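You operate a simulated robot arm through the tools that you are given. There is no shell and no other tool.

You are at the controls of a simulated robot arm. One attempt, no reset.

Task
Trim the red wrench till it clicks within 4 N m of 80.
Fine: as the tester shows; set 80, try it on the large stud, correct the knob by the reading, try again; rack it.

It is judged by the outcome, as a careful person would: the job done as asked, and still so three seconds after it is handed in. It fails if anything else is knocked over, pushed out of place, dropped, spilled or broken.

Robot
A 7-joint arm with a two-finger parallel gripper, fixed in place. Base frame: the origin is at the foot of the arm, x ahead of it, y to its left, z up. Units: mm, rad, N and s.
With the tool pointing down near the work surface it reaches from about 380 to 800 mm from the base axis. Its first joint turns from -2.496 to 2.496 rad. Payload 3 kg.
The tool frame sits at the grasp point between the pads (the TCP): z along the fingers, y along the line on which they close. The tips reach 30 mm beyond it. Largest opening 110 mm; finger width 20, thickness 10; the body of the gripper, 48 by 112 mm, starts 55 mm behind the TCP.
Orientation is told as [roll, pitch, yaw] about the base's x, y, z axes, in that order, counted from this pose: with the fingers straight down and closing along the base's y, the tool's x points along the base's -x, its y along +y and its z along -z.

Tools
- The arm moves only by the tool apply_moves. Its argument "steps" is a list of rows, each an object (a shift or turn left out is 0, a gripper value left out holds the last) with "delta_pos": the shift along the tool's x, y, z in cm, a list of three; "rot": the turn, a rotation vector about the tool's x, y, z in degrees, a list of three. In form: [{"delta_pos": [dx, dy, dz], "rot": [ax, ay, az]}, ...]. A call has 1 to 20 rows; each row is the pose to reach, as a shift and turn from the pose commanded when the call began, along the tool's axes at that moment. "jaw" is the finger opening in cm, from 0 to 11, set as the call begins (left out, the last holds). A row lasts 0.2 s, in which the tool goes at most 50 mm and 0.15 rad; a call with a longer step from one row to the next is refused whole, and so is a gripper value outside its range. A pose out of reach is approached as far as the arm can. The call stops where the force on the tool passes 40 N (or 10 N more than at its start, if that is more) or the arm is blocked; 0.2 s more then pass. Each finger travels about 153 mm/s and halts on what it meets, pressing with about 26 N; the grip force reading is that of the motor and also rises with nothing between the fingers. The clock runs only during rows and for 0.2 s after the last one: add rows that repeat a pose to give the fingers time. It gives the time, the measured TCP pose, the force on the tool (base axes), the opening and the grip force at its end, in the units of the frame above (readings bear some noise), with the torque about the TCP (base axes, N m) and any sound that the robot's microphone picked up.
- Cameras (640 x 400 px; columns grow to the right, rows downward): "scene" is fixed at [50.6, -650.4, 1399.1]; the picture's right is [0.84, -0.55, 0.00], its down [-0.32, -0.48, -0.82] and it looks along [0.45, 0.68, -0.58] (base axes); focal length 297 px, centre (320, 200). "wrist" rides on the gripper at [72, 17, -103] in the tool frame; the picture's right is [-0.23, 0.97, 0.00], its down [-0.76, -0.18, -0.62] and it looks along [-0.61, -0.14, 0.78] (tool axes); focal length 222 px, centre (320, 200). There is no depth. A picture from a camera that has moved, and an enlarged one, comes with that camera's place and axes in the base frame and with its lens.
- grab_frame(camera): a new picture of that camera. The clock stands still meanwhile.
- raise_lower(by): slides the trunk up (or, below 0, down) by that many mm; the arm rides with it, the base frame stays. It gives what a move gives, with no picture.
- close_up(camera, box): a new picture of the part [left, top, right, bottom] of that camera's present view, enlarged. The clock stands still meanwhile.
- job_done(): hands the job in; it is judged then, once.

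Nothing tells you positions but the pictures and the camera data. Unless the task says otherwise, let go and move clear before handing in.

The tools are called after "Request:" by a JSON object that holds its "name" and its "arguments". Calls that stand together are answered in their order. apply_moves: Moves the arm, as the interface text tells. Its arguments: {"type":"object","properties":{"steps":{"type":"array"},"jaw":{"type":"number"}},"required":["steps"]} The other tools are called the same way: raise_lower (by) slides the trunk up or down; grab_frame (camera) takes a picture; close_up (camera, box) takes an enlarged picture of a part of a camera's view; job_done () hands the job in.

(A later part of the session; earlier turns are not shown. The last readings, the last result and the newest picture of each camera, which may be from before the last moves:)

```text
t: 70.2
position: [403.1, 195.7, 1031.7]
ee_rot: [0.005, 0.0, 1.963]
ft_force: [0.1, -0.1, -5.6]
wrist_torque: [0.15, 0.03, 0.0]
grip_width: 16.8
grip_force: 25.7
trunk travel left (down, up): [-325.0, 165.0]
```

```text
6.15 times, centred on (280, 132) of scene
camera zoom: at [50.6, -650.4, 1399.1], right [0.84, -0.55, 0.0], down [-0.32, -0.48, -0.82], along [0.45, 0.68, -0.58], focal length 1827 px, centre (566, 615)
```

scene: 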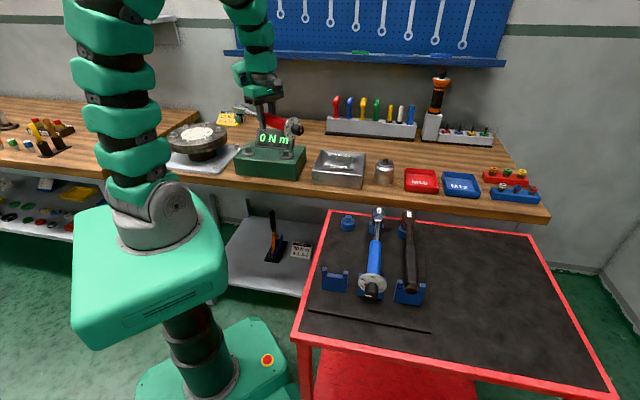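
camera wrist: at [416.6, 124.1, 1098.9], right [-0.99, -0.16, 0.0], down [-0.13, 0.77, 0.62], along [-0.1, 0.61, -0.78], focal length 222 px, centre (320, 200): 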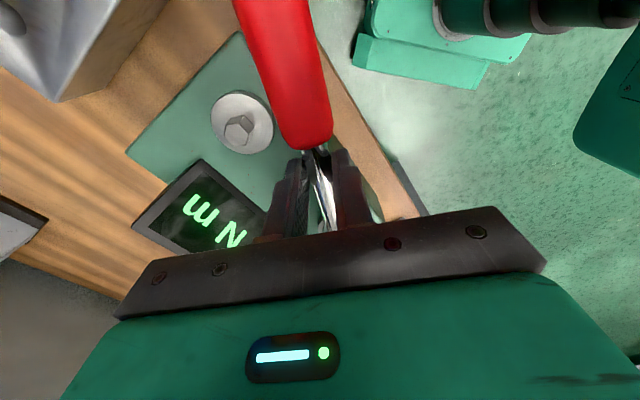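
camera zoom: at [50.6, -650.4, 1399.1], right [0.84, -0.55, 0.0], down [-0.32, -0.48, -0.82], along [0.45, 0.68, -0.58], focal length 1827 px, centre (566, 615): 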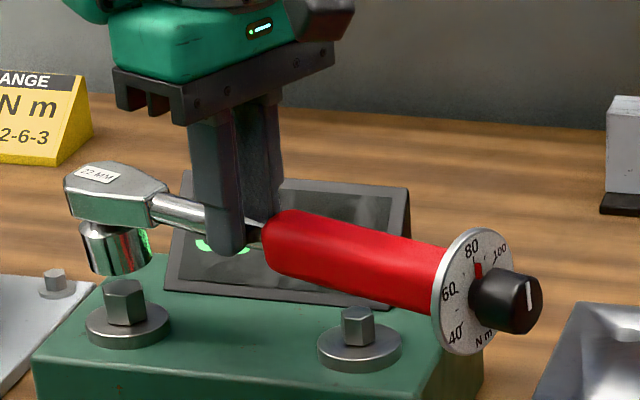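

Request:
{"name": "close_up", "arguments": {"camera": "scene", "box": [288, 125, 328, 160]}}

Request:
{"name": "close_up", "arguments": {"camera": "scene", "box": [236, 115, 276, 155]}}

```text
11.43 times, centred on (308, 142) of scene
camera zoom: at [50.6, -650.4, 1399.1], right [0.84, -0.55, 0.0], down [-0.32, -0.48, -0.82], along [0.45, 0.68, -0.58], focal length 3393 px, centre (457, 857)
```

zoom: 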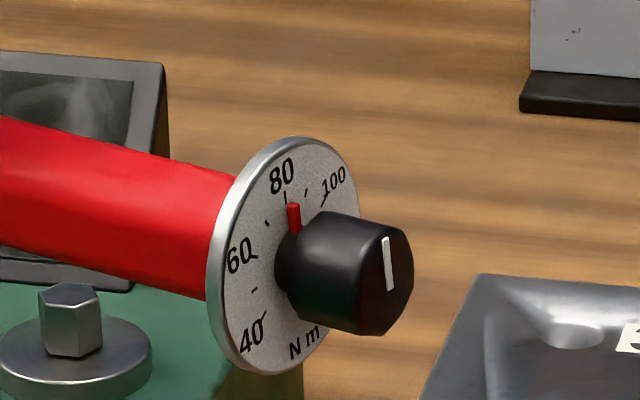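

```text
10.00 times, centred on (256, 135) of scene
camera zoom: at [50.6, -650.4, 1399.1], right [0.84, -0.55, 0.0], down [-0.32, -0.48, -0.82], along [0.45, 0.68, -0.58], focal length 2969 px, centre (960, 850)
```

zoom: 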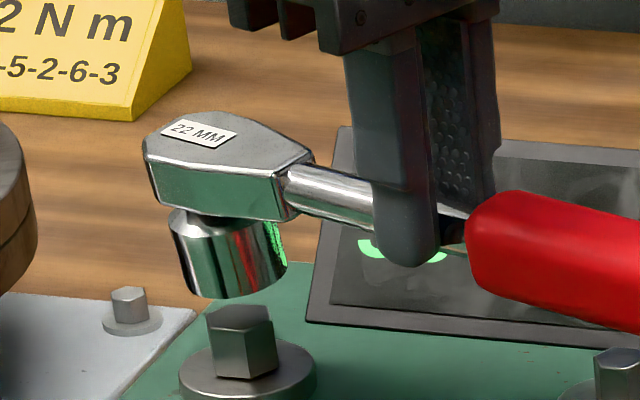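

The wrench is lifted and held level (slight roll). I'll carry it back toward the rack, high and slow, turning to the rack's 45° heading.

Request:
{"name": "apply_moves", "arguments": {"steps": [{"delta_pos": [0, 0, -2.8]}, {"delta_pos": [0, 0, -5.5]}, {"delta_pos": [3.2, 0.83, -5.5], "rot": [0, 0, 5.6]}, {"delta_pos": [6.4, 1.66, -5.5], "rot": [0, 0, 11.2]}, {"delta_pos": [9.55, 2.5, -5.5], "rot": [0, 0, 16.9]}, {"delta_pos": [12.7, 3.33, -5.5], "rot": [0, 0, 22.5]}, {"delta_pos": [15.9, 4.16, -5.5], "rot": [0, 0, 28.1]}, {"delta_pos": [19.1, 5.0, -5.5], "rot": [0, 0, 33.7]}, {"delta_pos": [22.0, 6.2, -5.5], "rot": [0, 0, 39.4]}, {"delta_pos": [24.9, 7.4, -5.5], "rot": [0, 0, 45]}, {"delta_pos": [27.8, 8.6, -5.5], "rot": [0, 0, 50.6]}, {"delta_pos": [30.7, 9.8, -5.5], "rot": [0, 0, 56.2]}, {"delta_pos": [33.7, 11.0, -5.5], "rot": [0, 0, 61.9]}, {"delta_pos": [36.56, 12.23, -5.5], "rot": [0, 0, 67.5]}, {"delta_pos": [36.56, 12.23, -5.5], "rot": [0, 0, 67.5]}]}}

Request:
{"name": "grab_frame", "arguments": {"camera": "scene"}}

Request:
{"name": "close_up", "arguments": {"camera": "scene", "box": [300, 110, 440, 300]}}

Request:
{"name": "close_up", "arguments": {"camera": "scene", "box": [225, 115, 315, 175]}}

Request:
{"name": "grab_frame", "arguments": {"camera": "wrist"}}

```text
t: 73.4
position: [429.8, -187.3, 1085.8]
ee_rot: [0.001, 0.003, 0.786]
ft_force: [0.8, 0.1, -4.9]
wrist_torque: [0.08, -0.12, -0.01]
grip_width: 16.5
grip_force: 26.2
trunk travel left (down, up): [-325.0, 165.0]
```

```text
taken
```

scene: 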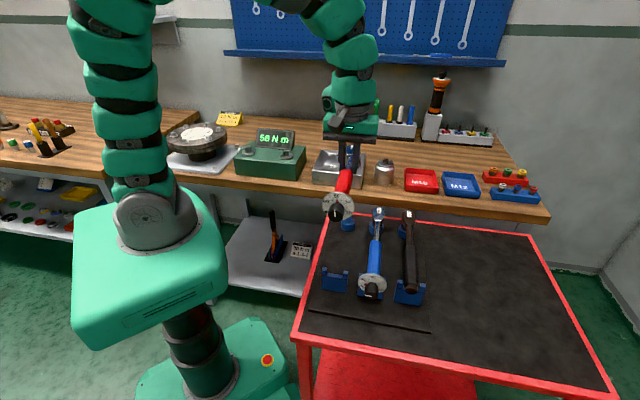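

```text
2.11 times, centred on (370, 205) of scene
camera zoom: at [50.6, -650.4, 1399.1], right [0.84, -0.55, 0.0], down [-0.32, -0.48, -0.82], along [0.45, 0.68, -0.58], focal length 625 px, centre (215, 190)
```

zoom: 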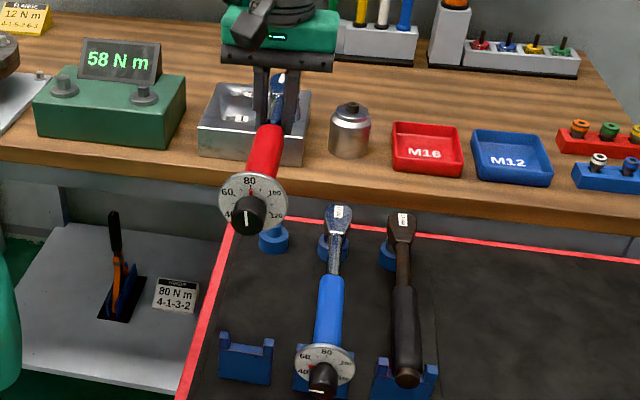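

```text
6.67 times, centred on (270, 145) of scene
camera zoom: at [50.6, -650.4, 1399.1], right [0.84, -0.55, 0.0], down [-0.32, -0.48, -0.82], along [0.45, 0.68, -0.58], focal length 1979 px, centre (653, 567)
```

zoom: 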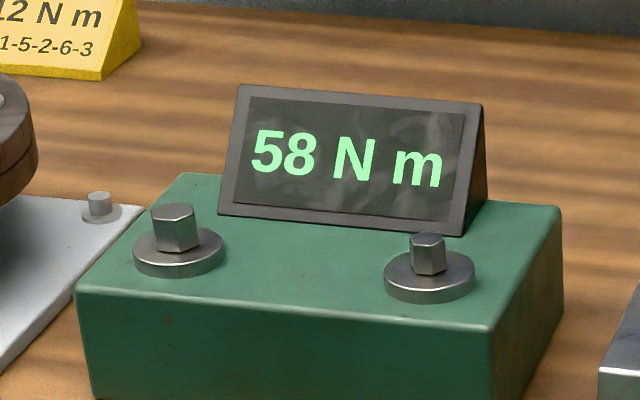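

```text
taken
camera wrist: at [368.1, -227.1, 1189.9], right [-0.53, 0.85, 0.0], down [0.67, 0.41, 0.62], along [0.53, 0.33, -0.79], focal length 222 px, centre (320, 200)
```

wrist: 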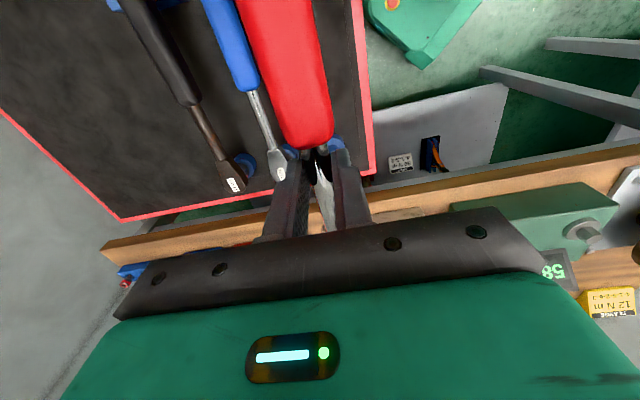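

The display holds 58 N m from the first partial push (no click yet). I'll lower toward the rack and check alignment with the peg and cradle.

Request:
{"name": "apply_moves", "arguments": {"steps": [{"delta_pos": [0, 0, 4]}, {"delta_pos": [0, 0, 8]}, {"delta_pos": [0, 0, 11]}, {"delta_pos": [0, 0, 12.5]}, {"delta_pos": [0, 0, 12.5]}]}}

Request:
{"name": "close_up", "arguments": {"camera": "scene", "box": [305, 175, 395, 295]}}

Request:
{"name": "close_up", "arguments": {"camera": "scene", "box": [315, 230, 355, 262]}}

Request:
{"name": "grab_frame", "arguments": {"camera": "wrist"}}

```text
t: 74.6
position: [430.9, -187.1, 960.9]
ee_rot: [0.003, 0.004, 0.786]
ft_force: [0.3, -0.2, -5.8]
wrist_torque: [0.08, -0.07, 0.0]
grip_width: 16.4
grip_force: 25.9
trunk travel left (down, up): [-325.0, 165.0]
```

```text
3.33 times, centred on (350, 235) of scene
camera zoom: at [50.6, -650.4, 1399.1], right [0.84, -0.55, 0.0], down [-0.32, -0.48, -0.82], along [0.45, 0.68, -0.58], focal length 990 px, centre (220, 83)
```

zoom: 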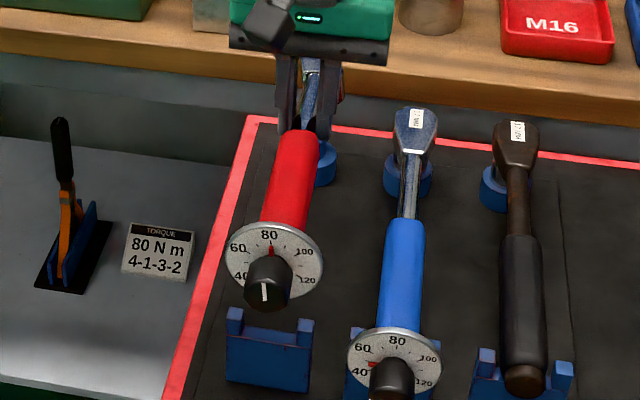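

```text
12.50 times, centred on (335, 246) of scene
camera zoom: at [50.6, -650.4, 1399.1], right [0.84, -0.55, 0.0], down [-0.32, -0.48, -0.82], along [0.45, 0.68, -0.58], focal length 3711 px, centre (132, -375)
```

zoom: 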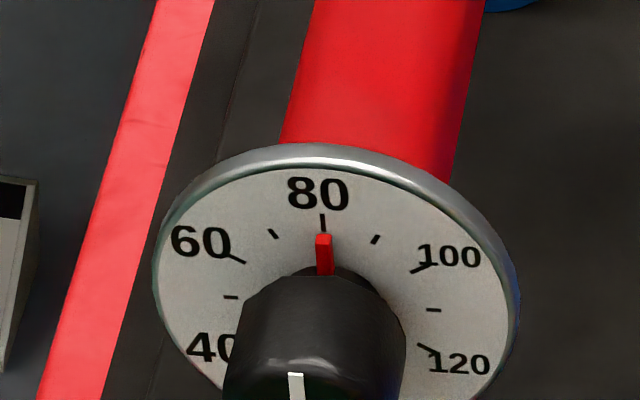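

```text
taken
camera wrist: at [368.2, -227.3, 1065.1], right [-0.53, 0.85, 0.0], down [0.67, 0.41, 0.62], along [0.53, 0.33, -0.78], focal length 222 px, centre (320, 200)
```

wrist: 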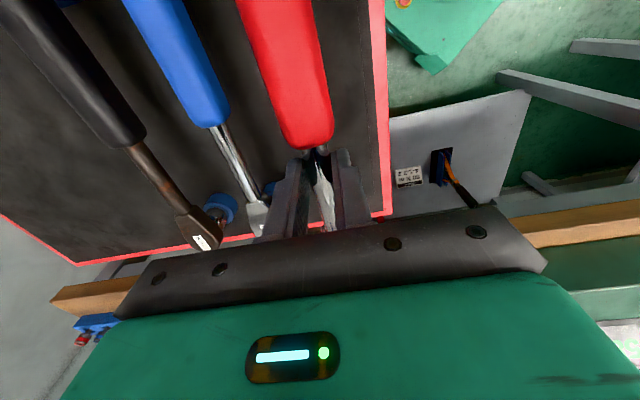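

The wrench has about 10° of roll in the grip. I'll counter-roll the tool by 10°, fine-tune position and yaw, and lower to just above the peg.

Request:
{"name": "apply_moves", "arguments": {"steps": [{"delta_pos": [0.1, -0.18, 0], "rot": [-5, 0, 0.5]}, {"delta_pos": [0.19, -0.35, 0], "rot": [-10, 0, 1]}, {"delta_pos": [0.19, -0.35, 1.5], "rot": [-10, 0, 1]}, {"delta_pos": [0.19, -0.35, 3], "rot": [-10, 0, 1]}, {"delta_pos": [0.19, -0.35, 4.2], "rot": [-10, 0, 1]}, {"delta_pos": [0.19, -0.35, 4.4], "rot": [-10, 0, 1]}]}}

Request:
{"name": "close_up", "arguments": {"camera": "scene", "box": [310, 185, 400, 295]}}

Request:
{"name": "close_up", "arguments": {"camera": "wrist", "box": [220, 60, 420, 240]}}

Request:
{"name": "close_up", "arguments": {"camera": "scene", "box": [330, 190, 366, 230]}}

```text
t: 76.0
position: [431.8, -192.4, 917.3]
ee_rot: [0.176, 0.006, 0.768]
ft_force: [0.2, 0.4, -5.0]
wrist_torque: [0.07, -0.09, 0.01]
grip_width: 16.7
grip_force: 25.7
trunk travel left (down, up): [-325.0, 165.0]
```

```text
3.64 times, centred on (355, 240) of scene
camera zoom: at [50.6, -650.4, 1399.1], right [0.84, -0.55, 0.0], down [-0.32, -0.48, -0.82], along [0.45, 0.68, -0.58], focal length 1080 px, centre (193, 54)
```

zoom: 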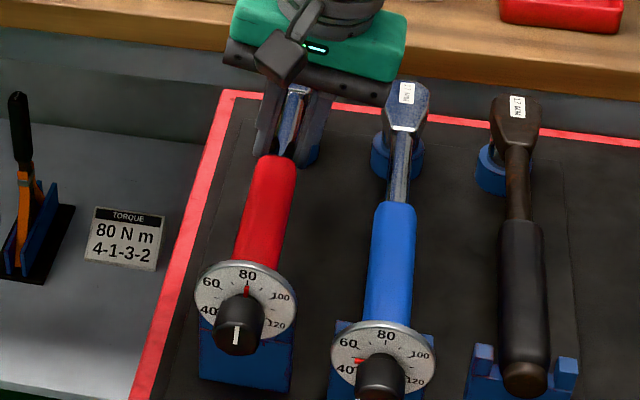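

```text
2.22 times, centred on (320, 150) of wrist
camera zoom: at [382.0, -242.6, 1022.6], right [-0.5, 0.85, 0.17], down [0.75, 0.33, 0.58], along [0.43, 0.42, -0.8], focal length 494 px, centre (320, 311)
```

zoom: 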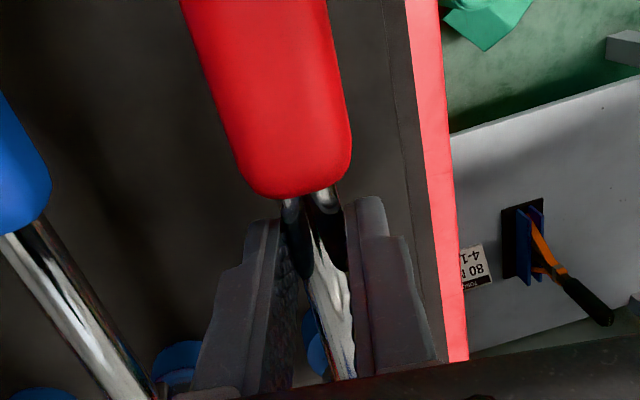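

```text
10.00 times, centred on (348, 210) of scene
camera zoom: at [50.6, -650.4, 1399.1], right [0.84, -0.55, 0.0], down [-0.32, -0.48, -0.82], along [0.45, 0.68, -0.58], focal length 2969 px, centre (40, 100)
```

zoom: 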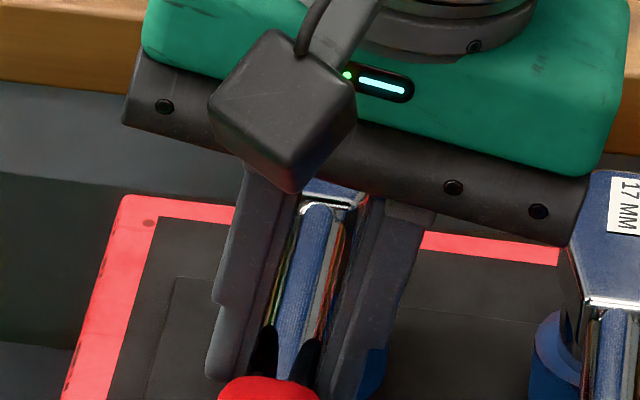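

Request:
{"name": "apply_moves", "arguments": {"steps": [{"delta_pos": [-0.08, 0.1, 0.2]}, {"delta_pos": [-0.08, 0.12, 0.4]}, {"delta_pos": [-0.08, 0.14, 0.7]}, {"delta_pos": [-0.08, 0.16, 1.0]}]}}

```text
t: 77.0
position: [430.3, -190.4, 908.3]
ee_rot: [0.177, 0.005, 0.768]
ft_force: [-2.2, -11.5, -2.4]
wrist_torque: [-0.61, 0.13, -0.04]
grip_width: 16.5
grip_force: 25.9
trunk travel left (down, up): [-325.0, 165.0]
```

There's light contact on one side of the peg (my straight-down step drifted left because the tool is tilted). I'll back up a little, re-centre, and come down truly vertical.

Request:
{"name": "apply_moves", "arguments": {"steps": [{"delta_pos": [0.1, 0.0, -0.3]}, {"delta_pos": [0.2, -0.18, -0.44]}, {"delta_pos": [0.2, -0.18, -0.44]}]}}

Request:
{"name": "apply_moves", "arguments": {"steps": [{"delta_pos": [0, -0.035, 0.2]}, {"delta_pos": [0, -0.07, 0.4]}, {"delta_pos": [0, -0.105, 0.6]}]}}

```text
t: 77.8
position: [429.9, -191.2, 912.6]
ee_rot: [0.174, 0.006, 0.767]
ft_force: [-0.7, 0.3, -6.3]
wrist_torque: [0.07, -0.06, 0.02]
grip_width: 16.4
grip_force: 26.0
trunk travel left (down, up): [-325.0, 165.0]
```

```text
t: 78.6
position: [429.3, -191.4, 906.5]
ee_rot: [0.177, 0.005, 0.768]
ft_force: [0.2, -0.3, -6.5]
wrist_torque: [0.08, -0.1, -0.05]
grip_width: 16.2
grip_force: 25.8
trunk travel left (down, up): [-325.0, 165.0]
```

No side force now, and the socket is over the peg. Continuing straight down.

Request:
{"name": "apply_moves", "arguments": {"steps": [{"delta_pos": [0, -0.035, 0.2]}, {"delta_pos": [0, -0.07, 0.4]}, {"delta_pos": [0, -0.105, 0.6]}, {"delta_pos": [0, -0.139, 0.79]}]}}

Request:
{"name": "close_up", "arguments": {"camera": "scene", "box": [310, 185, 400, 295]}}

```text
t: 79.6
position: [429.8, -193.7, 899.2]
ee_rot: [0.176, 0.007, 0.768]
ft_force: [-0.6, -1.5, 1.5]
wrist_torque: [0.58, -0.53, -0.06]
grip_width: 16.9
grip_force: 25.8
trunk travel left (down, up): [-325.0, 165.0]
```

```text
3.64 times, centred on (355, 240) of scene
camera zoom: at [50.6, -650.4, 1399.1], right [0.84, -0.55, 0.0], down [-0.32, -0.48, -0.82], along [0.45, 0.68, -0.58], focal length 1080 px, centre (193, 54)
```

zoom: 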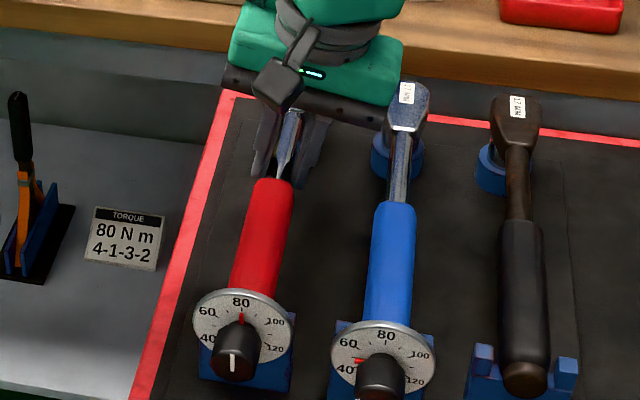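

Request:
{"name": "apply_moves", "arguments": {"steps": [{"delta_pos": [0, -0.01, 0.1], "rot": [0, -1, 0]}, {"delta_pos": [0, -0.035, 0.2], "rot": [0, -2, 0]}, {"delta_pos": [0, -0.05, 0.3], "rot": [0, -2.5, 0]}]}}

Request:
{"name": "close_up", "arguments": {"camera": "scene", "box": [310, 185, 400, 295]}}

```text
t: 80.4
position: [429.7, -193.1, 896.1]
ee_rot: [0.174, -0.037, 0.761]
ft_force: [1.0, -8.2, 23.2]
wrist_torque: [-0.31, 0.21, 0.17]
grip_width: 16.5
grip_force: 26.0
trunk travel left (down, up): [-325.0, 165.0]
```

```text
3.64 times, centred on (355, 240) of scene
camera zoom: at [50.6, -650.4, 1399.1], right [0.84, -0.55, 0.0], down [-0.32, -0.48, -0.82], along [0.45, 0.68, -0.58], focal length 1080 px, centre (193, 54)
```

zoom: 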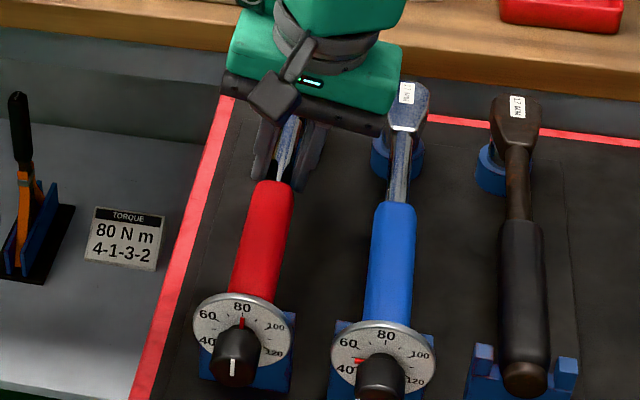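

The wrench is supported at both ends (28 N down). I'll relieve that, release, and back away to inspect how it sits.

Request:
{"name": "apply_moves", "arguments": {"steps": [{"delta_pos": [0, 0.02, -0.12]}, {"delta_pos": [0, 0.02, -0.15]}]}}

Request:
{"name": "apply_moves", "arguments": {"steps": [{"delta_pos": [0, 0, 0]}, {"delta_pos": [0, 0, 0]}, {"delta_pos": [0, 0, 0]}], "jaw": 4}}

Request:
{"name": "apply_moves", "arguments": {"steps": [{"delta_pos": [0, 0.35, -2]}, {"delta_pos": [0, 0.7, -4]}, {"delta_pos": [0, 1.06, -6]}, {"delta_pos": [0, 1.4, -8], "rot": [5, 0, 0]}, {"delta_pos": [0, 1.76, -10], "rot": [10, 2.5, 0]}, {"delta_pos": [2, 1.76, -13], "rot": [10, 2.5, 0]}]}}

Request:
{"name": "close_up", "arguments": {"camera": "scene", "box": [300, 185, 420, 305]}}

Request:
{"name": "grab_frame", "arguments": {"camera": "wrist"}}

```text
t: 81.0
position: [430.0, -191.9, 896.2]
ee_rot: [0.179, -0.035, 0.761]
ft_force: [-1.0, -2.4, 2.2]
wrist_torque: [0.26, -0.36, -0.02]
grip_width: 16.7
grip_force: 26.2
trunk travel left (down, up): [-325.0, 165.0]
```

```text
t: 81.8
position: [429.7, -192.1, 895.5]
ee_rot: [0.176, -0.036, 0.761]
ft_force: [0.0, 0.4, 0.0]
wrist_torque: [0.0, -0.01, 0.0]
grip_width: 40.0
grip_force: 0.1
trunk travel left (down, up): [-325.0, 165.0]
```

```text
t: 83.2
position: [415.7, -213.1, 1028.5]
ee_rot: [0.001, 0.007, 0.764]
ft_force: [-0.2, -0.2, -0.3]
wrist_torque: [-0.02, 0.04, 0.01]
grip_width: 39.9
grip_force: 0.1
trunk travel left (down, up): [-325.0, 165.0]
```

```text
3.33 times, centred on (360, 245) of scene
camera zoom: at [50.6, -650.4, 1399.1], right [0.84, -0.55, 0.0], down [-0.32, -0.48, -0.82], along [0.45, 0.68, -0.58], focal length 990 px, centre (187, 50)
```

zoom: 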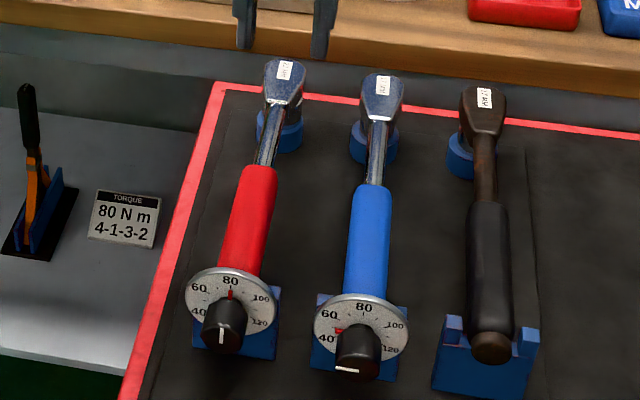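

```text
taken
camera wrist: at [353.9, -250.8, 1132.9], right [-0.51, 0.86, 0.0], down [0.68, 0.4, 0.62], along [0.53, 0.32, -0.79], focal length 222 px, centre (320, 200)
```

wrist: 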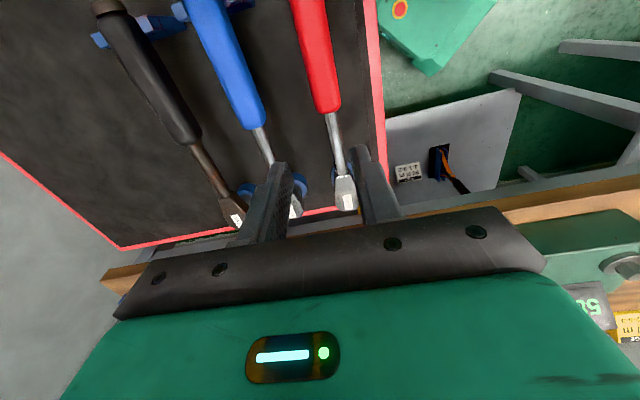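

The wrench is racked again and the rack hasn't moved. I'll re-grip on the handle as in the first, successful pickup, aligning with the wrist camera.

Request:
{"name": "apply_moves", "arguments": {"steps": [{"delta_pos": [0.7, 0.56, 2]}, {"delta_pos": [1.45, 1.13, 4]}, {"delta_pos": [1.45, 1.13, 6]}, {"delta_pos": [1.45, 1.13, 8]}, {"delta_pos": [1.45, 1.13, 9]}, {"delta_pos": [1.45, 1.13, 9]}], "jaw": 7}}

Request:
{"name": "close_up", "arguments": {"camera": "wrist", "box": [220, 80, 420, 240]}}

Request:
{"name": "close_up", "arguments": {"camera": "scene", "box": [315, 258, 355, 295]}}

```text
t: 84.6
position: [397.0, -215.1, 937.4]
ee_rot: [0.002, 0.005, 0.765]
ft_force: [-0.8, -0.1, -0.2]
wrist_torque: [0.01, 0.02, -0.03]
grip_width: 70.2
grip_force: 0.0
trunk travel left (down, up): [-325.0, 165.0]
```

```text
2.50 times, centred on (320, 160) of wrist
camera zoom: at [334.1, -252.6, 1040.8], right [-0.51, 0.86, 0.0], down [0.68, 0.4, 0.62], along [0.53, 0.32, -0.79], focal length 555 px, centre (320, 300)
```

zoom: 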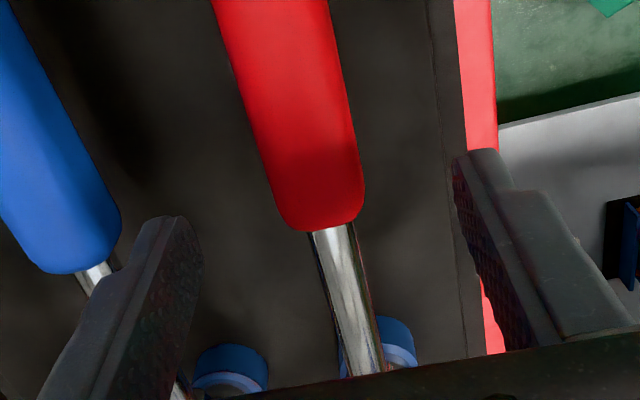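

```text
10.81 times, centred on (335, 276) of scene
camera zoom: at [50.6, -650.4, 1399.1], right [0.84, -0.55, 0.0], down [-0.32, -0.48, -0.82], along [0.45, 0.68, -0.58], focal length 3210 px, centre (158, -627)
```

zoom: 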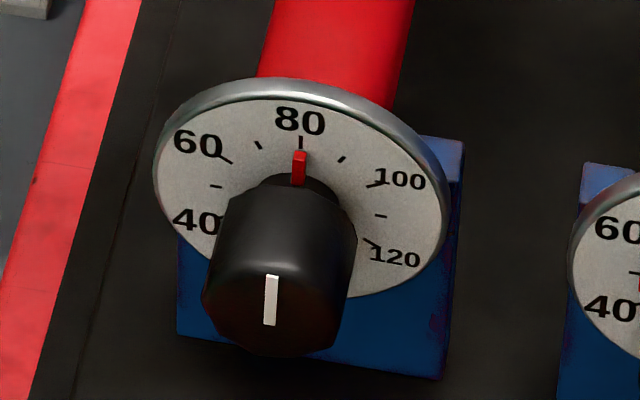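

Request:
{"name": "apply_moves", "arguments": {"steps": [{"delta_pos": [0, -0.35, 1], "rot": [0, 0, 1]}, {"delta_pos": [0, -0.35, 3], "rot": [0, 0, 1]}, {"delta_pos": [0, -0.35, 5], "rot": [0, 0, 1]}, {"delta_pos": [0, -0.35, 6.2], "rot": [0, 0, 1]}, {"delta_pos": [0, -0.35, 6.2], "rot": [0, 0, 1]}], "jaw": 7}}

Request:
{"name": "close_up", "arguments": {"camera": "wrist", "box": [220, 80, 420, 240]}}

```text
t: 85.8
position: [398.4, -217.5, 874.3]
ee_rot: [0.001, 0.006, 0.747]
ft_force: [0.0, -0.2, -0.4]
wrist_torque: [-0.01, 0.01, -0.02]
grip_width: 70.0
grip_force: 0.1
trunk travel left (down, up): [-325.0, 165.0]
```

```text
2.50 times, centred on (320, 160) of wrist
camera zoom: at [335.7, -253.6, 978.4], right [-0.5, 0.87, 0.0], down [0.68, 0.39, 0.62], along [0.54, 0.31, -0.79], focal length 555 px, centre (320, 300)
```

zoom: 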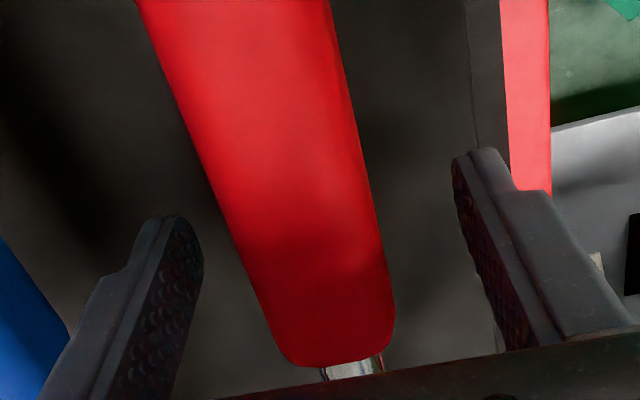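

Request:
{"name": "apply_moves", "arguments": {"steps": [{"delta_pos": [-0.4, -0.05, 0]}, {"delta_pos": [-0.4, -0.05, 0]}], "jaw": 7}}

Request:
{"name": "apply_moves", "arguments": {"steps": [{"delta_pos": [0, 0, 0]}, {"delta_pos": [0, 0, 0]}, {"delta_pos": [0, 0, 0]}, {"delta_pos": [0, 0, 0]}], "jaw": 2}}

Request:
{"name": "apply_moves", "arguments": {"steps": [{"delta_pos": [0, 0, -0.5]}, {"delta_pos": [0, 0, -1]}, {"delta_pos": [0, 0, -2]}, {"delta_pos": [0, 0, -3.5]}, {"delta_pos": [0, 0, -5]}, {"delta_pos": [0, 0, -7]}, {"delta_pos": [0, 0, -9]}, {"delta_pos": [0, 0, -12]}, {"delta_pos": [0, 0, -15]}, {"delta_pos": [0, 0, -18]}, {"delta_pos": [0, 0, -20.5]}]}}

Request:
{"name": "grab_frame", "arguments": {"camera": "scene"}}

Request:
{"name": "close_up", "arguments": {"camera": "scene", "box": [290, 110, 410, 240]}}

```text
t: 86.4
position: [401.1, -215.2, 874.9]
ee_rot: [0.004, 0.008, 0.746]
ft_force: [-0.4, -0.7, -0.2]
wrist_torque: [-0.01, -0.02, -0.03]
grip_width: 69.9
grip_force: 0.1
trunk travel left (down, up): [-325.0, 165.0]
```

```text
t: 87.4
position: [400.3, -215.5, 875.2]
ee_rot: [0.003, 0.006, 0.745]
ft_force: [-2.7, 1.9, 0.8]
wrist_torque: [0.03, 0.0, 0.52]
grip_width: 29.5
grip_force: 25.4
trunk travel left (down, up): [-325.0, 165.0]
```

```text
t: 89.8
position: [402.1, -216.1, 1079.6]
ee_rot: [0.005, 0.006, 0.747]
ft_force: [0.1, 0.9, -5.1]
wrist_torque: [-0.05, 0.06, -0.01]
grip_width: 28.8
grip_force: 26.1
trunk travel left (down, up): [-325.0, 165.0]
```

```text
taken
```

scene: 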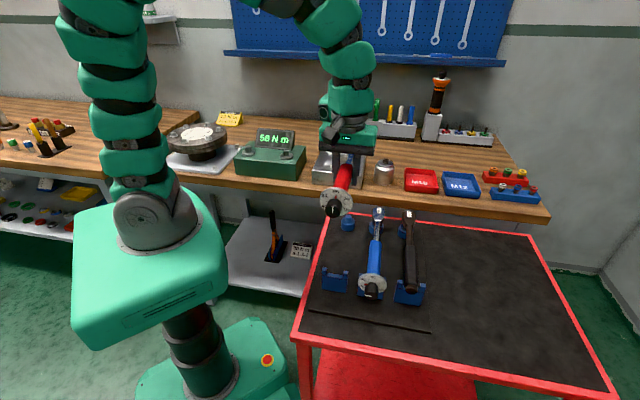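

```text
3.08 times, centred on (350, 175) of scene
camera zoom: at [50.6, -650.4, 1399.1], right [0.84, -0.55, 0.0], down [-0.32, -0.48, -0.82], along [0.45, 0.68, -0.58], focal length 914 px, centre (228, 277)
```

zoom: 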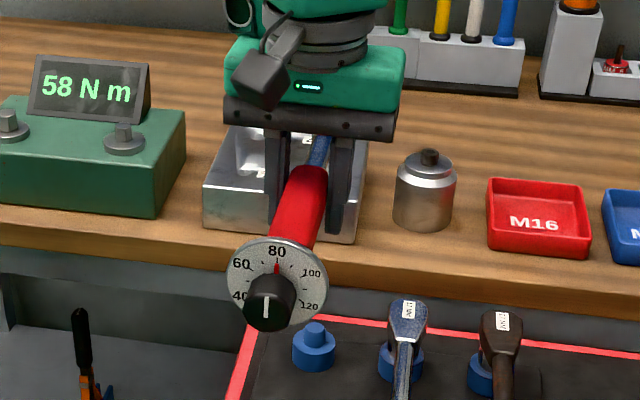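

The wrench is held well on the handle, and everything on the rack stayed put. Carrying it to the tester again.

Request:
{"name": "apply_moves", "arguments": {"steps": [{"delta_pos": [-2.1, 1.8, 0], "rot": [0, 0, -4.8]}, {"delta_pos": [-4.3, 3.7, 0], "rot": [0, 0, -9.6]}, {"delta_pos": [-6.4, 5.5, 0], "rot": [0, 0, -14.4]}, {"delta_pos": [-8.6, 7.3, 0], "rot": [0, 0, -19.2]}, {"delta_pos": [-10.7, 9.2, 0], "rot": [0, 0, -24]}, {"delta_pos": [-12.9, 11.0, 0], "rot": [0, 0, -28.8]}, {"delta_pos": [-15.0, 12.8, 0], "rot": [0, 0, -33.6]}, {"delta_pos": [-16.7, 14.9, 0], "rot": [0, 0, -38.4]}, {"delta_pos": [-18.3, 16.9, 0], "rot": [0, 0, -43.2]}, {"delta_pos": [-20.0, 19.0, 0], "rot": [0, 0, -48]}, {"delta_pos": [-21.7, 21.1, 0], "rot": [0, 0, -52.8]}, {"delta_pos": [-23.3, 23.1, 0], "rot": [0, 0, -57.6]}, {"delta_pos": [-25.0, 25.2, 0], "rot": [0, 0, -62.4]}, {"delta_pos": [-26.62, 27.29, 0], "rot": [0, 0, -67.2]}, {"delta_pos": [-26.62, 27.29, 0], "rot": [0, 0, -67.2]}]}}

Request:
{"name": "close_up", "arguments": {"camera": "scene", "box": [236, 98, 276, 128]}}

Request:
{"name": "close_up", "arguments": {"camera": "scene", "box": [285, 110, 335, 150]}}

```text
t: 93.0
position: [412.6, 166.0, 1078.4]
ee_rot: [0.005, 0.0, 1.922]
ft_force: [-1.0, -0.6, -5.8]
wrist_torque: [-0.08, 0.0, 0.0]
grip_width: 28.7
grip_force: 26.3
trunk travel left (down, up): [-325.0, 165.0]
```

```text
13.33 times, centred on (256, 113) of scene
camera zoom: at [50.6, -650.4, 1399.1], right [0.84, -0.55, 0.0], down [-0.32, -0.48, -0.82], along [0.45, 0.68, -0.58], focal length 3959 px, centre (1173, 1360)
```

zoom: 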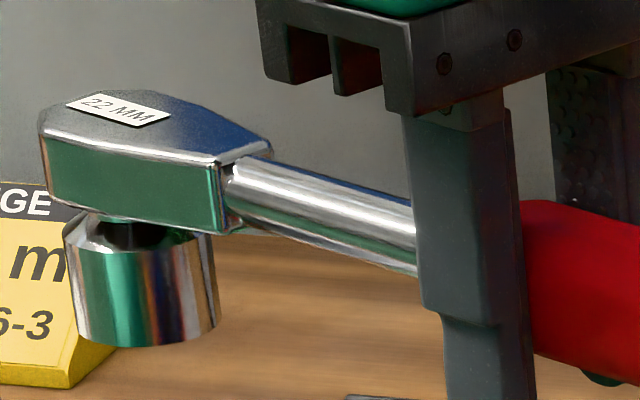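

```text
10.00 times, centred on (310, 130) of scene
camera zoom: at [50.6, -650.4, 1399.1], right [0.84, -0.55, 0.0], down [-0.32, -0.48, -0.82], along [0.45, 0.68, -0.58], focal length 2969 px, centre (420, 900)
```

zoom: 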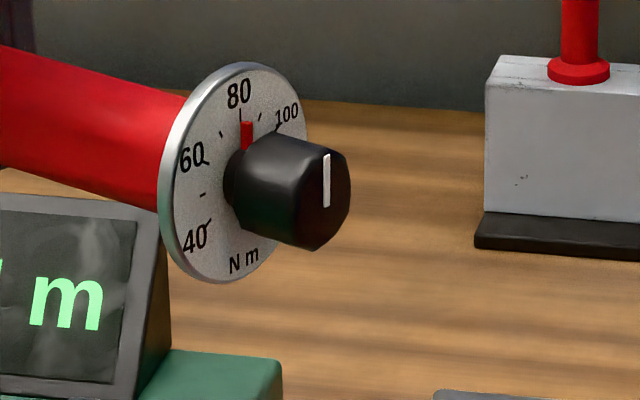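

The socket axis is 141 mm ahead of the tool. I'll align above the large stud and lower.

Request:
{"name": "apply_moves", "arguments": {"steps": [{"delta_pos": [0.53, 0.17, 1]}, {"delta_pos": [0.53, 0.17, 3]}, {"delta_pos": [0.53, 0.17, 5]}, {"delta_pos": [0.53, 0.17, 7]}, {"delta_pos": [0.53, 0.17, 7.7]}, {"delta_pos": [0.53, 0.17, 7.7]}]}}

Request:
{"name": "close_up", "arguments": {"camera": "scene", "box": [238, 132, 274, 158]}}

```text
t: 94.4
position: [411.2, 160.2, 1003.0]
ee_rot: [0.009, 0.001, 1.92]
ft_force: [-0.2, 1.0, -4.9]
wrist_torque: [-0.05, -0.02, -0.02]
grip_width: 28.9
grip_force: 26.2
trunk travel left (down, up): [-325.0, 165.0]
```

```text
15.38 times, centred on (256, 145) of scene
camera zoom: at [50.6, -650.4, 1399.1], right [0.84, -0.55, 0.0], down [-0.32, -0.48, -0.82], along [0.45, 0.68, -0.58], focal length 4568 px, centre (1305, 1046)
```

zoom: 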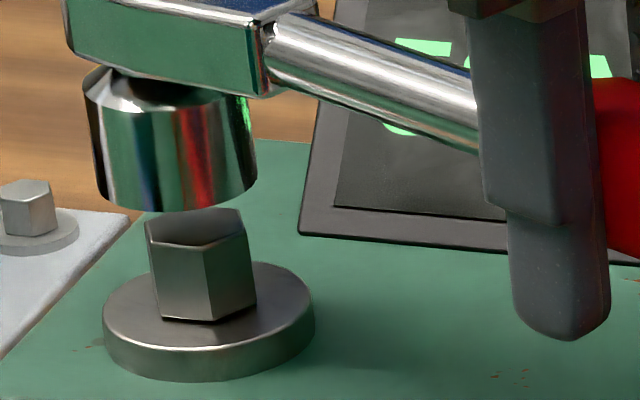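

The socket is about 2 mm left of the stud axis. I'll correct that and lower on.

Request:
{"name": "apply_moves", "arguments": {"steps": [{"delta_pos": [0.17, -0.13, 0.2]}, {"delta_pos": [0.17, -0.13, 0.5]}, {"delta_pos": [0.17, -0.13, 0.8]}, {"delta_pos": [0.17, -0.13, 1.1]}, {"delta_pos": [0.17, -0.13, 1.3]}]}}

Request:
{"name": "close_up", "arguments": {"camera": "scene", "box": [238, 132, 274, 158]}}

```text
t: 95.6
position: [413.5, 159.9, 988.6]
ee_rot: [0.007, -0.001, 1.922]
ft_force: [0.0, -0.8, -5.0]
wrist_torque: [-0.06, 0.01, -0.03]
grip_width: 28.8
grip_force: 25.5
trunk travel left (down, up): [-325.0, 165.0]
```

```text
15.38 times, centred on (256, 145) of scene
camera zoom: at [50.6, -650.4, 1399.1], right [0.84, -0.55, 0.0], down [-0.32, -0.48, -0.82], along [0.45, 0.68, -0.58], focal length 4568 px, centre (1305, 1046)
```

zoom: 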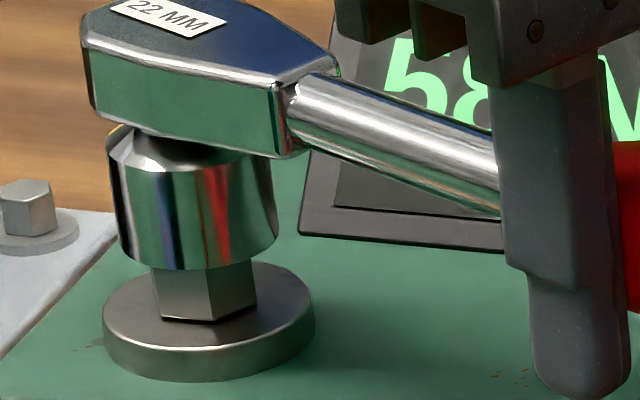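

Request:
{"name": "apply_moves", "arguments": {"steps": [{"delta_pos": [0, 0, 0.2]}, {"delta_pos": [0, 0, 0.4]}, {"delta_pos": [0, 0, 0.6]}, {"delta_pos": [0, 0, 0.8]}, {"delta_pos": [0, 0, 1.0]}, {"delta_pos": [0, 0, 1.1]}]}}

Request:
{"name": "apply_moves", "arguments": {"steps": [{"delta_pos": [0, 0, 0.1]}, {"delta_pos": [0, 0, 0.2]}]}}

Request:
{"name": "close_up", "arguments": {"camera": "scene", "box": [235, 115, 325, 175]}}

```text
t: 97.0
position: [414.2, 159.5, 977.9]
ee_rot: [0.006, 0.0, 1.92]
ft_force: [0.3, 0.3, -5.1]
wrist_torque: [-0.05, 0.01, 0.01]
grip_width: 28.9
grip_force: 26.1
trunk travel left (down, up): [-325.0, 165.0]
```

```text
t: 97.6
position: [414.5, 159.4, 975.6]
ee_rot: [0.007, 0.001, 1.92]
ft_force: [-0.7, 0.5, -6.1]
wrist_torque: [-0.06, -0.03, 0.03]
grip_width: 28.9
grip_force: 25.1
trunk travel left (down, up): [-325.0, 165.0]
```

```text
6.67 times, centred on (280, 145) of scene
camera zoom: at [50.6, -650.4, 1399.1], right [0.84, -0.55, 0.0], down [-0.32, -0.48, -0.82], along [0.45, 0.68, -0.58], focal length 1979 px, centre (587, 567)
```

zoom: 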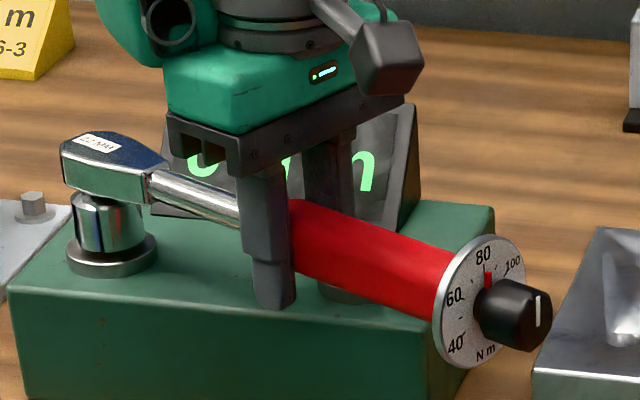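

The wrench is seated with no side load and the display appears reset. Now I'll turn clockwise about the stud, firmly gripped on the handle.

Request:
{"name": "apply_moves", "arguments": {"steps": [{"delta_pos": [-0.002, 0.246, 0], "rot": [0, 0, 1]}, {"delta_pos": [-0.009, 0.493, 0], "rot": [0, 0, 2]}, {"delta_pos": [-0.019, 0.739, 0], "rot": [0, 0, 3]}, {"delta_pos": [-0.034, 0.985, 0], "rot": [0, 0, 4]}, {"delta_pos": [-0.054, 1.231, 0], "rot": [0, 0, 5]}, {"delta_pos": [-0.077, 1.476, 0], "rot": [0, 0, 6]}]}}

Request:
{"name": "close_up", "arguments": {"camera": "scene", "box": [235, 115, 325, 175]}}

```text
t: 99.0
position: [398.5, 155.1, 975.8]
ee_rot: [0.008, 0.004, 1.815]
ft_force: [0.6, 0.9, -5.8]
wrist_torque: [-0.09, -0.01, 1.05]
grip_width: 28.6
grip_force: 25.9
trunk travel left (down, up): [-325.0, 165.0]
```

```text
6.67 times, centred on (280, 145) of scene
camera zoom: at [50.6, -650.4, 1399.1], right [0.84, -0.55, 0.0], down [-0.32, -0.48, -0.82], along [0.45, 0.68, -0.58], focal length 1979 px, centre (587, 567)
```

zoom: 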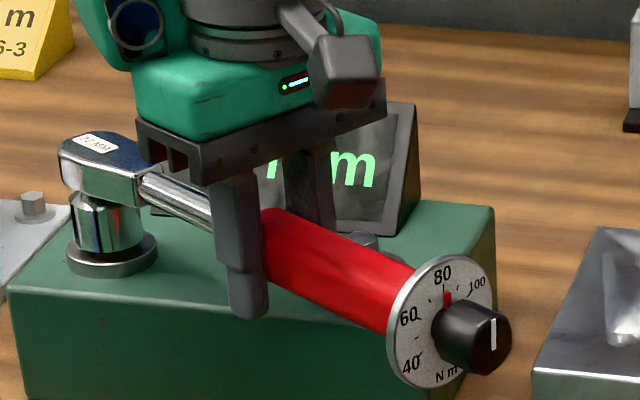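

Request:
{"name": "apply_moves", "arguments": {"steps": [{"delta_pos": [0, 0.123, 0], "rot": [0, 0, 0.5]}, {"delta_pos": [-0.002, 0.246, 0], "rot": [0, 0, 1]}, {"delta_pos": [-0.005, 0.37, 0], "rot": [0, 0, 1.5]}, {"delta_pos": [-0.009, 0.493, 0], "rot": [0, 0, 2]}, {"delta_pos": [-0.013, 0.616, 0], "rot": [0, 0, 2.5]}, {"delta_pos": [-0.019, 0.739, 0], "rot": [0, 0, 3]}]}}

Request:
{"name": "close_up", "arguments": {"camera": "scene", "box": [235, 115, 325, 175]}}

```text
t: 100.4
position: [392.5, 153.2, 976.2]
ee_rot: [0.007, 0.002, 1.763]
ft_force: [3.7, 2.0, -4.4]
wrist_torque: [0.13, -0.15, 0.86]
grip_width: 29.0
grip_force: 26.3
trunk travel left (down, up): [-325.0, 165.0]
```

```text
6.67 times, centred on (280, 145) of scene
camera zoom: at [50.6, -650.4, 1399.1], right [0.84, -0.55, 0.0], down [-0.32, -0.48, -0.82], along [0.45, 0.68, -0.58], focal length 1979 px, centre (587, 567)
```

zoom: 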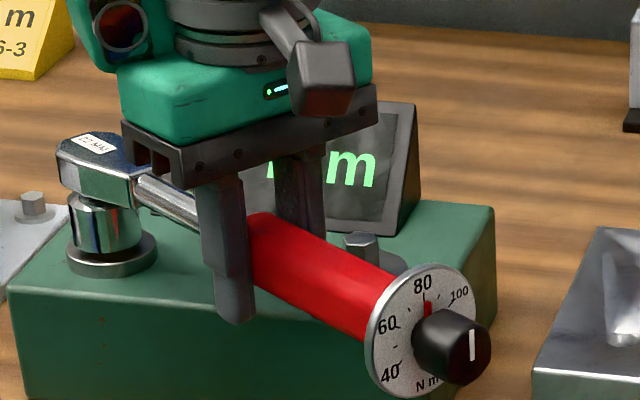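

Request:
{"name": "apply_moves", "arguments": {"steps": [{"delta_pos": [0, 0.123, 0], "rot": [0, 0, 0.5]}, {"delta_pos": [-0.002, 0.246, 0], "rot": [0, 0, 1]}, {"delta_pos": [-0.005, 0.37, 0], "rot": [0, 0, 1.5]}, {"delta_pos": [-0.009, 0.493, 0], "rot": [0, 0, 2]}]}}

Request:
{"name": "apply_moves", "arguments": {"steps": [{"delta_pos": [0, 0.123, 0], "rot": [0, 0, 0.5]}, {"delta_pos": [-0.002, 0.246, 0], "rot": [0, 0, 1]}, {"delta_pos": [-0.005, 0.37, 0], "rot": [0, 0, 1.5]}, {"delta_pos": [-0.009, 0.493, 0], "rot": [0, 0, 2]}]}}

Request:
{"name": "close_up", "arguments": {"camera": "scene", "box": [235, 115, 325, 175]}}

```text
t: 101.4
position: [388.3, 152.8, 974.5]
ee_rot: [0.007, 0.002, 1.73]
ft_force: [5.1, 2.0, -4.5]
wrist_torque: [0.19, -0.25, 0.97]
grip_width: 29.0
grip_force: 25.8
trunk travel left (down, up): [-325.0, 165.0]
```

```text
t: 102.4
position: [384.3, 151.6, 975.8]
ee_rot: [0.004, 0.002, 1.692]
ft_force: [7.4, 2.6, -7.1]
wrist_torque: [-0.2, -0.31, 0.93]
grip_width: 29.0
grip_force: 26.0
trunk travel left (down, up): [-325.0, 165.0]
```

```text
6.67 times, centred on (280, 145) of scene
camera zoom: at [50.6, -650.4, 1399.1], right [0.84, -0.55, 0.0], down [-0.32, -0.48, -0.82], along [0.45, 0.68, -0.58], focal length 1979 px, centre (587, 567)
```

zoom: 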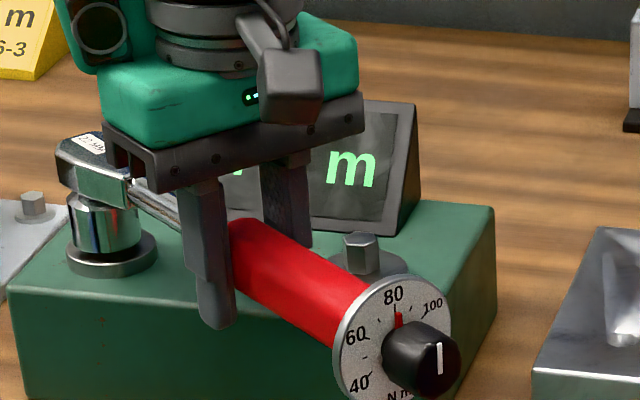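

About 2.0 N m real (roughly 80 on the tester) and no click heard yet. Continuing in half-degree steps.

Request:
{"name": "apply_moves", "arguments": {"steps": [{"delta_pos": [0, 0.123, 0], "rot": [0, 0, 0.5]}, {"delta_pos": [-0.002, 0.246, 0], "rot": [0, 0, 1]}, {"delta_pos": [-0.005, 0.37, 0], "rot": [0, 0, 1.5]}]}}

Request:
{"name": "apply_moves", "arguments": {"steps": [{"delta_pos": [0, 0.123, 0], "rot": [0, 0, 0.5]}, {"delta_pos": [-0.002, 0.246, 0], "rot": [0, 0, 1]}, {"delta_pos": [-0.005, 0.37, 0], "rot": [0, 0, 1.5]}]}}

Request:
{"name": "close_up", "arguments": {"camera": "scene", "box": [235, 115, 325, 175]}}

```text
t: 103.2
position: [380.4, 151.9, 975.9]
ee_rot: [0.005, 0.002, 1.667]
ft_force: [12.0, 0.9, -0.5]
wrist_torque: [0.54, -0.48, 0.71]
grip_width: 29.3
grip_force: 26.1
trunk travel left (down, up): [-325.0, 165.0]
```

```text
t: 104.0
position: [376.9, 151.1, 975.5]
ee_rot: [0.007, 0.0, 1.641]
ft_force: [13.9, 2.7, -5.9]
wrist_torque: [0.09, -0.45, 0.26]
grip_width: 29.3
grip_force: 26.4
trunk travel left (down, up): [-325.0, 165.0]
```

```text
6.67 times, centred on (280, 145) of scene
camera zoom: at [50.6, -650.4, 1399.1], right [0.84, -0.55, 0.0], down [-0.32, -0.48, -0.82], along [0.45, 0.68, -0.58], focal length 1979 px, centre (587, 567)
```

zoom: 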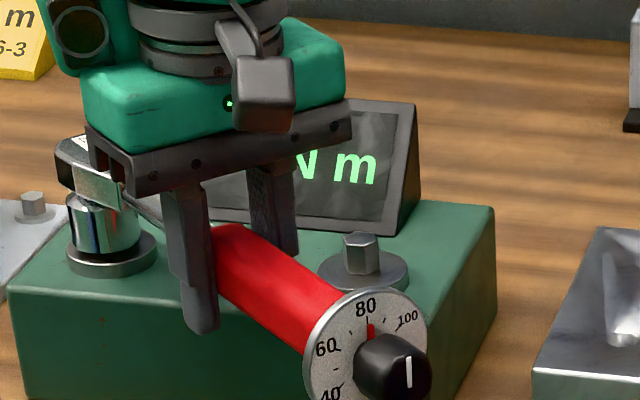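

The display now seems to have three digits (so near or above 100) and still no click. I'll unwind gently to the zero-torque side, where the display is visible, and read the held peak.

Request:
{"name": "apply_moves", "arguments": {"steps": [{"delta_pos": [-0.009, -0.493, 0], "rot": [0, 0, -2]}, {"delta_pos": [-0.034, -0.985, 0], "rot": [0, 0, -4]}, {"delta_pos": [-0.077, -1.476, 0], "rot": [0, 0, -6]}, {"delta_pos": [-0.137, -1.965, 0], "rot": [0, 0, -8]}, {"delta_pos": [-0.215, -2.452, 0], "rot": [0, 0, -10]}, {"delta_pos": [-0.309, -2.936, 0], "rot": [0, 0, -12]}, {"delta_pos": [-0.419, -3.416, 0], "rot": [0, 0, -14]}, {"delta_pos": [-0.547, -3.892, 0], "rot": [0, 0, -16]}, {"delta_pos": [-0.691, -4.363, 0], "rot": [0, 0, -18]}, {"delta_pos": [-0.852, -4.829, 0], "rot": [0, 0, -20]}, {"delta_pos": [-1.028, -5.289, 0], "rot": [0, 0, -22]}]}}

Request:
{"name": "close_up", "arguments": {"camera": "scene", "box": [235, 115, 325, 175]}}

Request:
{"name": "grab_frame", "arguments": {"camera": "wrist"}}

```text
t: 106.4
position: [427.4, 164.0, 976.0]
ee_rot: [0.006, 0.0, 2.026]
ft_force: [-0.3, 0.1, -5.7]
wrist_torque: [-0.06, -0.02, 0.01]
grip_width: 29.0
grip_force: 26.1
trunk travel left (down, up): [-325.0, 165.0]
```

```text
6.67 times, centred on (280, 145) of scene
camera zoom: at [50.6, -650.4, 1399.1], right [0.84, -0.55, 0.0], down [-0.32, -0.48, -0.82], along [0.45, 0.68, -0.58], focal length 1979 px, centre (587, 567)
```

zoom: 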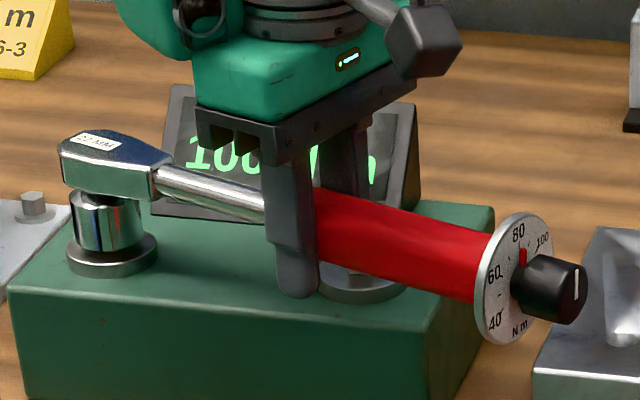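

```text
taken
camera wrist: at [446.1, 93.1, 1079.6], right [-0.97, -0.22, 0.01], down [-0.17, 0.76, 0.62], along [-0.14, 0.61, -0.78], focal length 222 px, centre (320, 200)
```

wrist: 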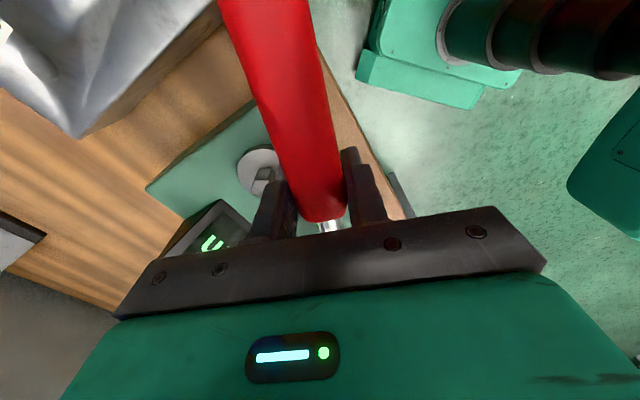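

Request:
{"name": "close_up", "arguments": {"camera": "scene", "box": [254, 126, 296, 152]}}

```text
15.24 times, centred on (275, 139) of scene
camera zoom: at [50.6, -650.4, 1399.1], right [0.84, -0.55, 0.0], down [-0.32, -0.48, -0.82], along [0.45, 0.68, -0.58], focal length 4524 px, centre (1006, 1130)
```

zoom: 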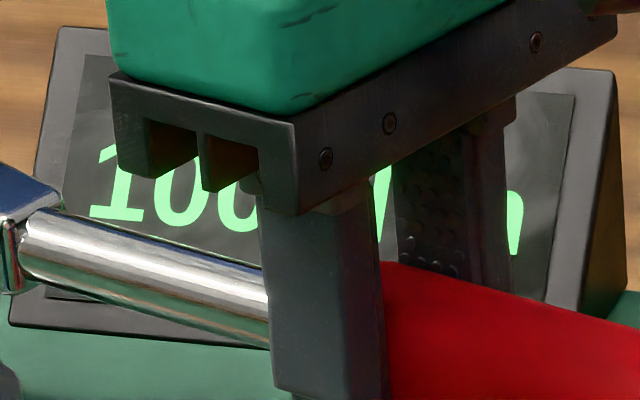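

The peak shows about 100 with no click, so the wrench clicks well above its scale. Turning clockwise again from here, with more travel available, until it clicks.

Request:
{"name": "apply_moves", "arguments": {"steps": [{"delta_pos": [-0.002, 0.246, 0], "rot": [0, 0, 1]}, {"delta_pos": [-0.009, 0.493, 0], "rot": [0, 0, 2]}, {"delta_pos": [-0.019, 0.739, 0], "rot": [0, 0, 3]}, {"delta_pos": [-0.034, 0.985, 0], "rot": [0, 0, 4]}, {"delta_pos": [-0.054, 1.231, 0], "rot": [0, 0, 5]}, {"delta_pos": [-0.077, 1.476, 0], "rot": [0, 0, 6]}, {"delta_pos": [-0.105, 1.721, 0], "rot": [0, 0, 7]}, {"delta_pos": [-0.137, 1.965, 0], "rot": [0, 0, 8]}, {"delta_pos": [-0.174, 2.209, 0], "rot": [0, 0, 9]}, {"delta_pos": [-0.215, 2.452, 0], "rot": [0, 0, 10]}, {"delta_pos": [-0.259, 2.694, 0], "rot": [0, 0, 11]}, {"delta_pos": [-0.309, 2.936, 0], "rot": [0, 0, 12]}, {"delta_pos": [-0.362, 3.176, 0], "rot": [0, 0, 13]}]}}

Request:
{"name": "close_up", "arguments": {"camera": "scene", "box": [235, 115, 325, 175]}}

```text
t: 109.2
position: [398.3, 153.3, 975.5]
ee_rot: [0.007, 0.001, 1.799]
ft_force: [9.8, 5.9, -8.0]
wrist_torque: [-0.26, -0.45, 0.72]
grip_width: 29.1
grip_force: 26.5
trunk travel left (down, up): [-325.0, 165.0]
```

```text
6.67 times, centred on (280, 145) of scene
camera zoom: at [50.6, -650.4, 1399.1], right [0.84, -0.55, 0.0], down [-0.32, -0.48, -0.82], along [0.45, 0.68, -0.58], focal length 1979 px, centre (587, 567)
```

zoom: 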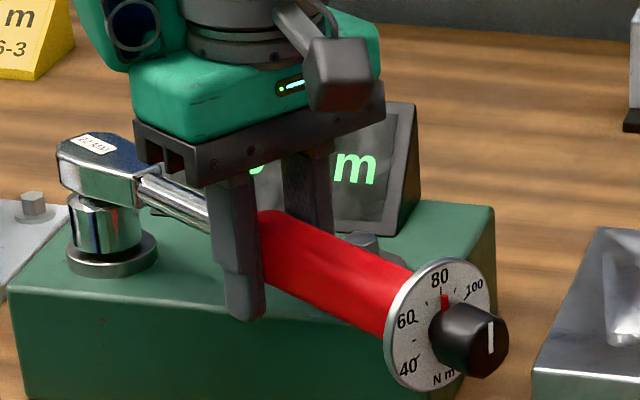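

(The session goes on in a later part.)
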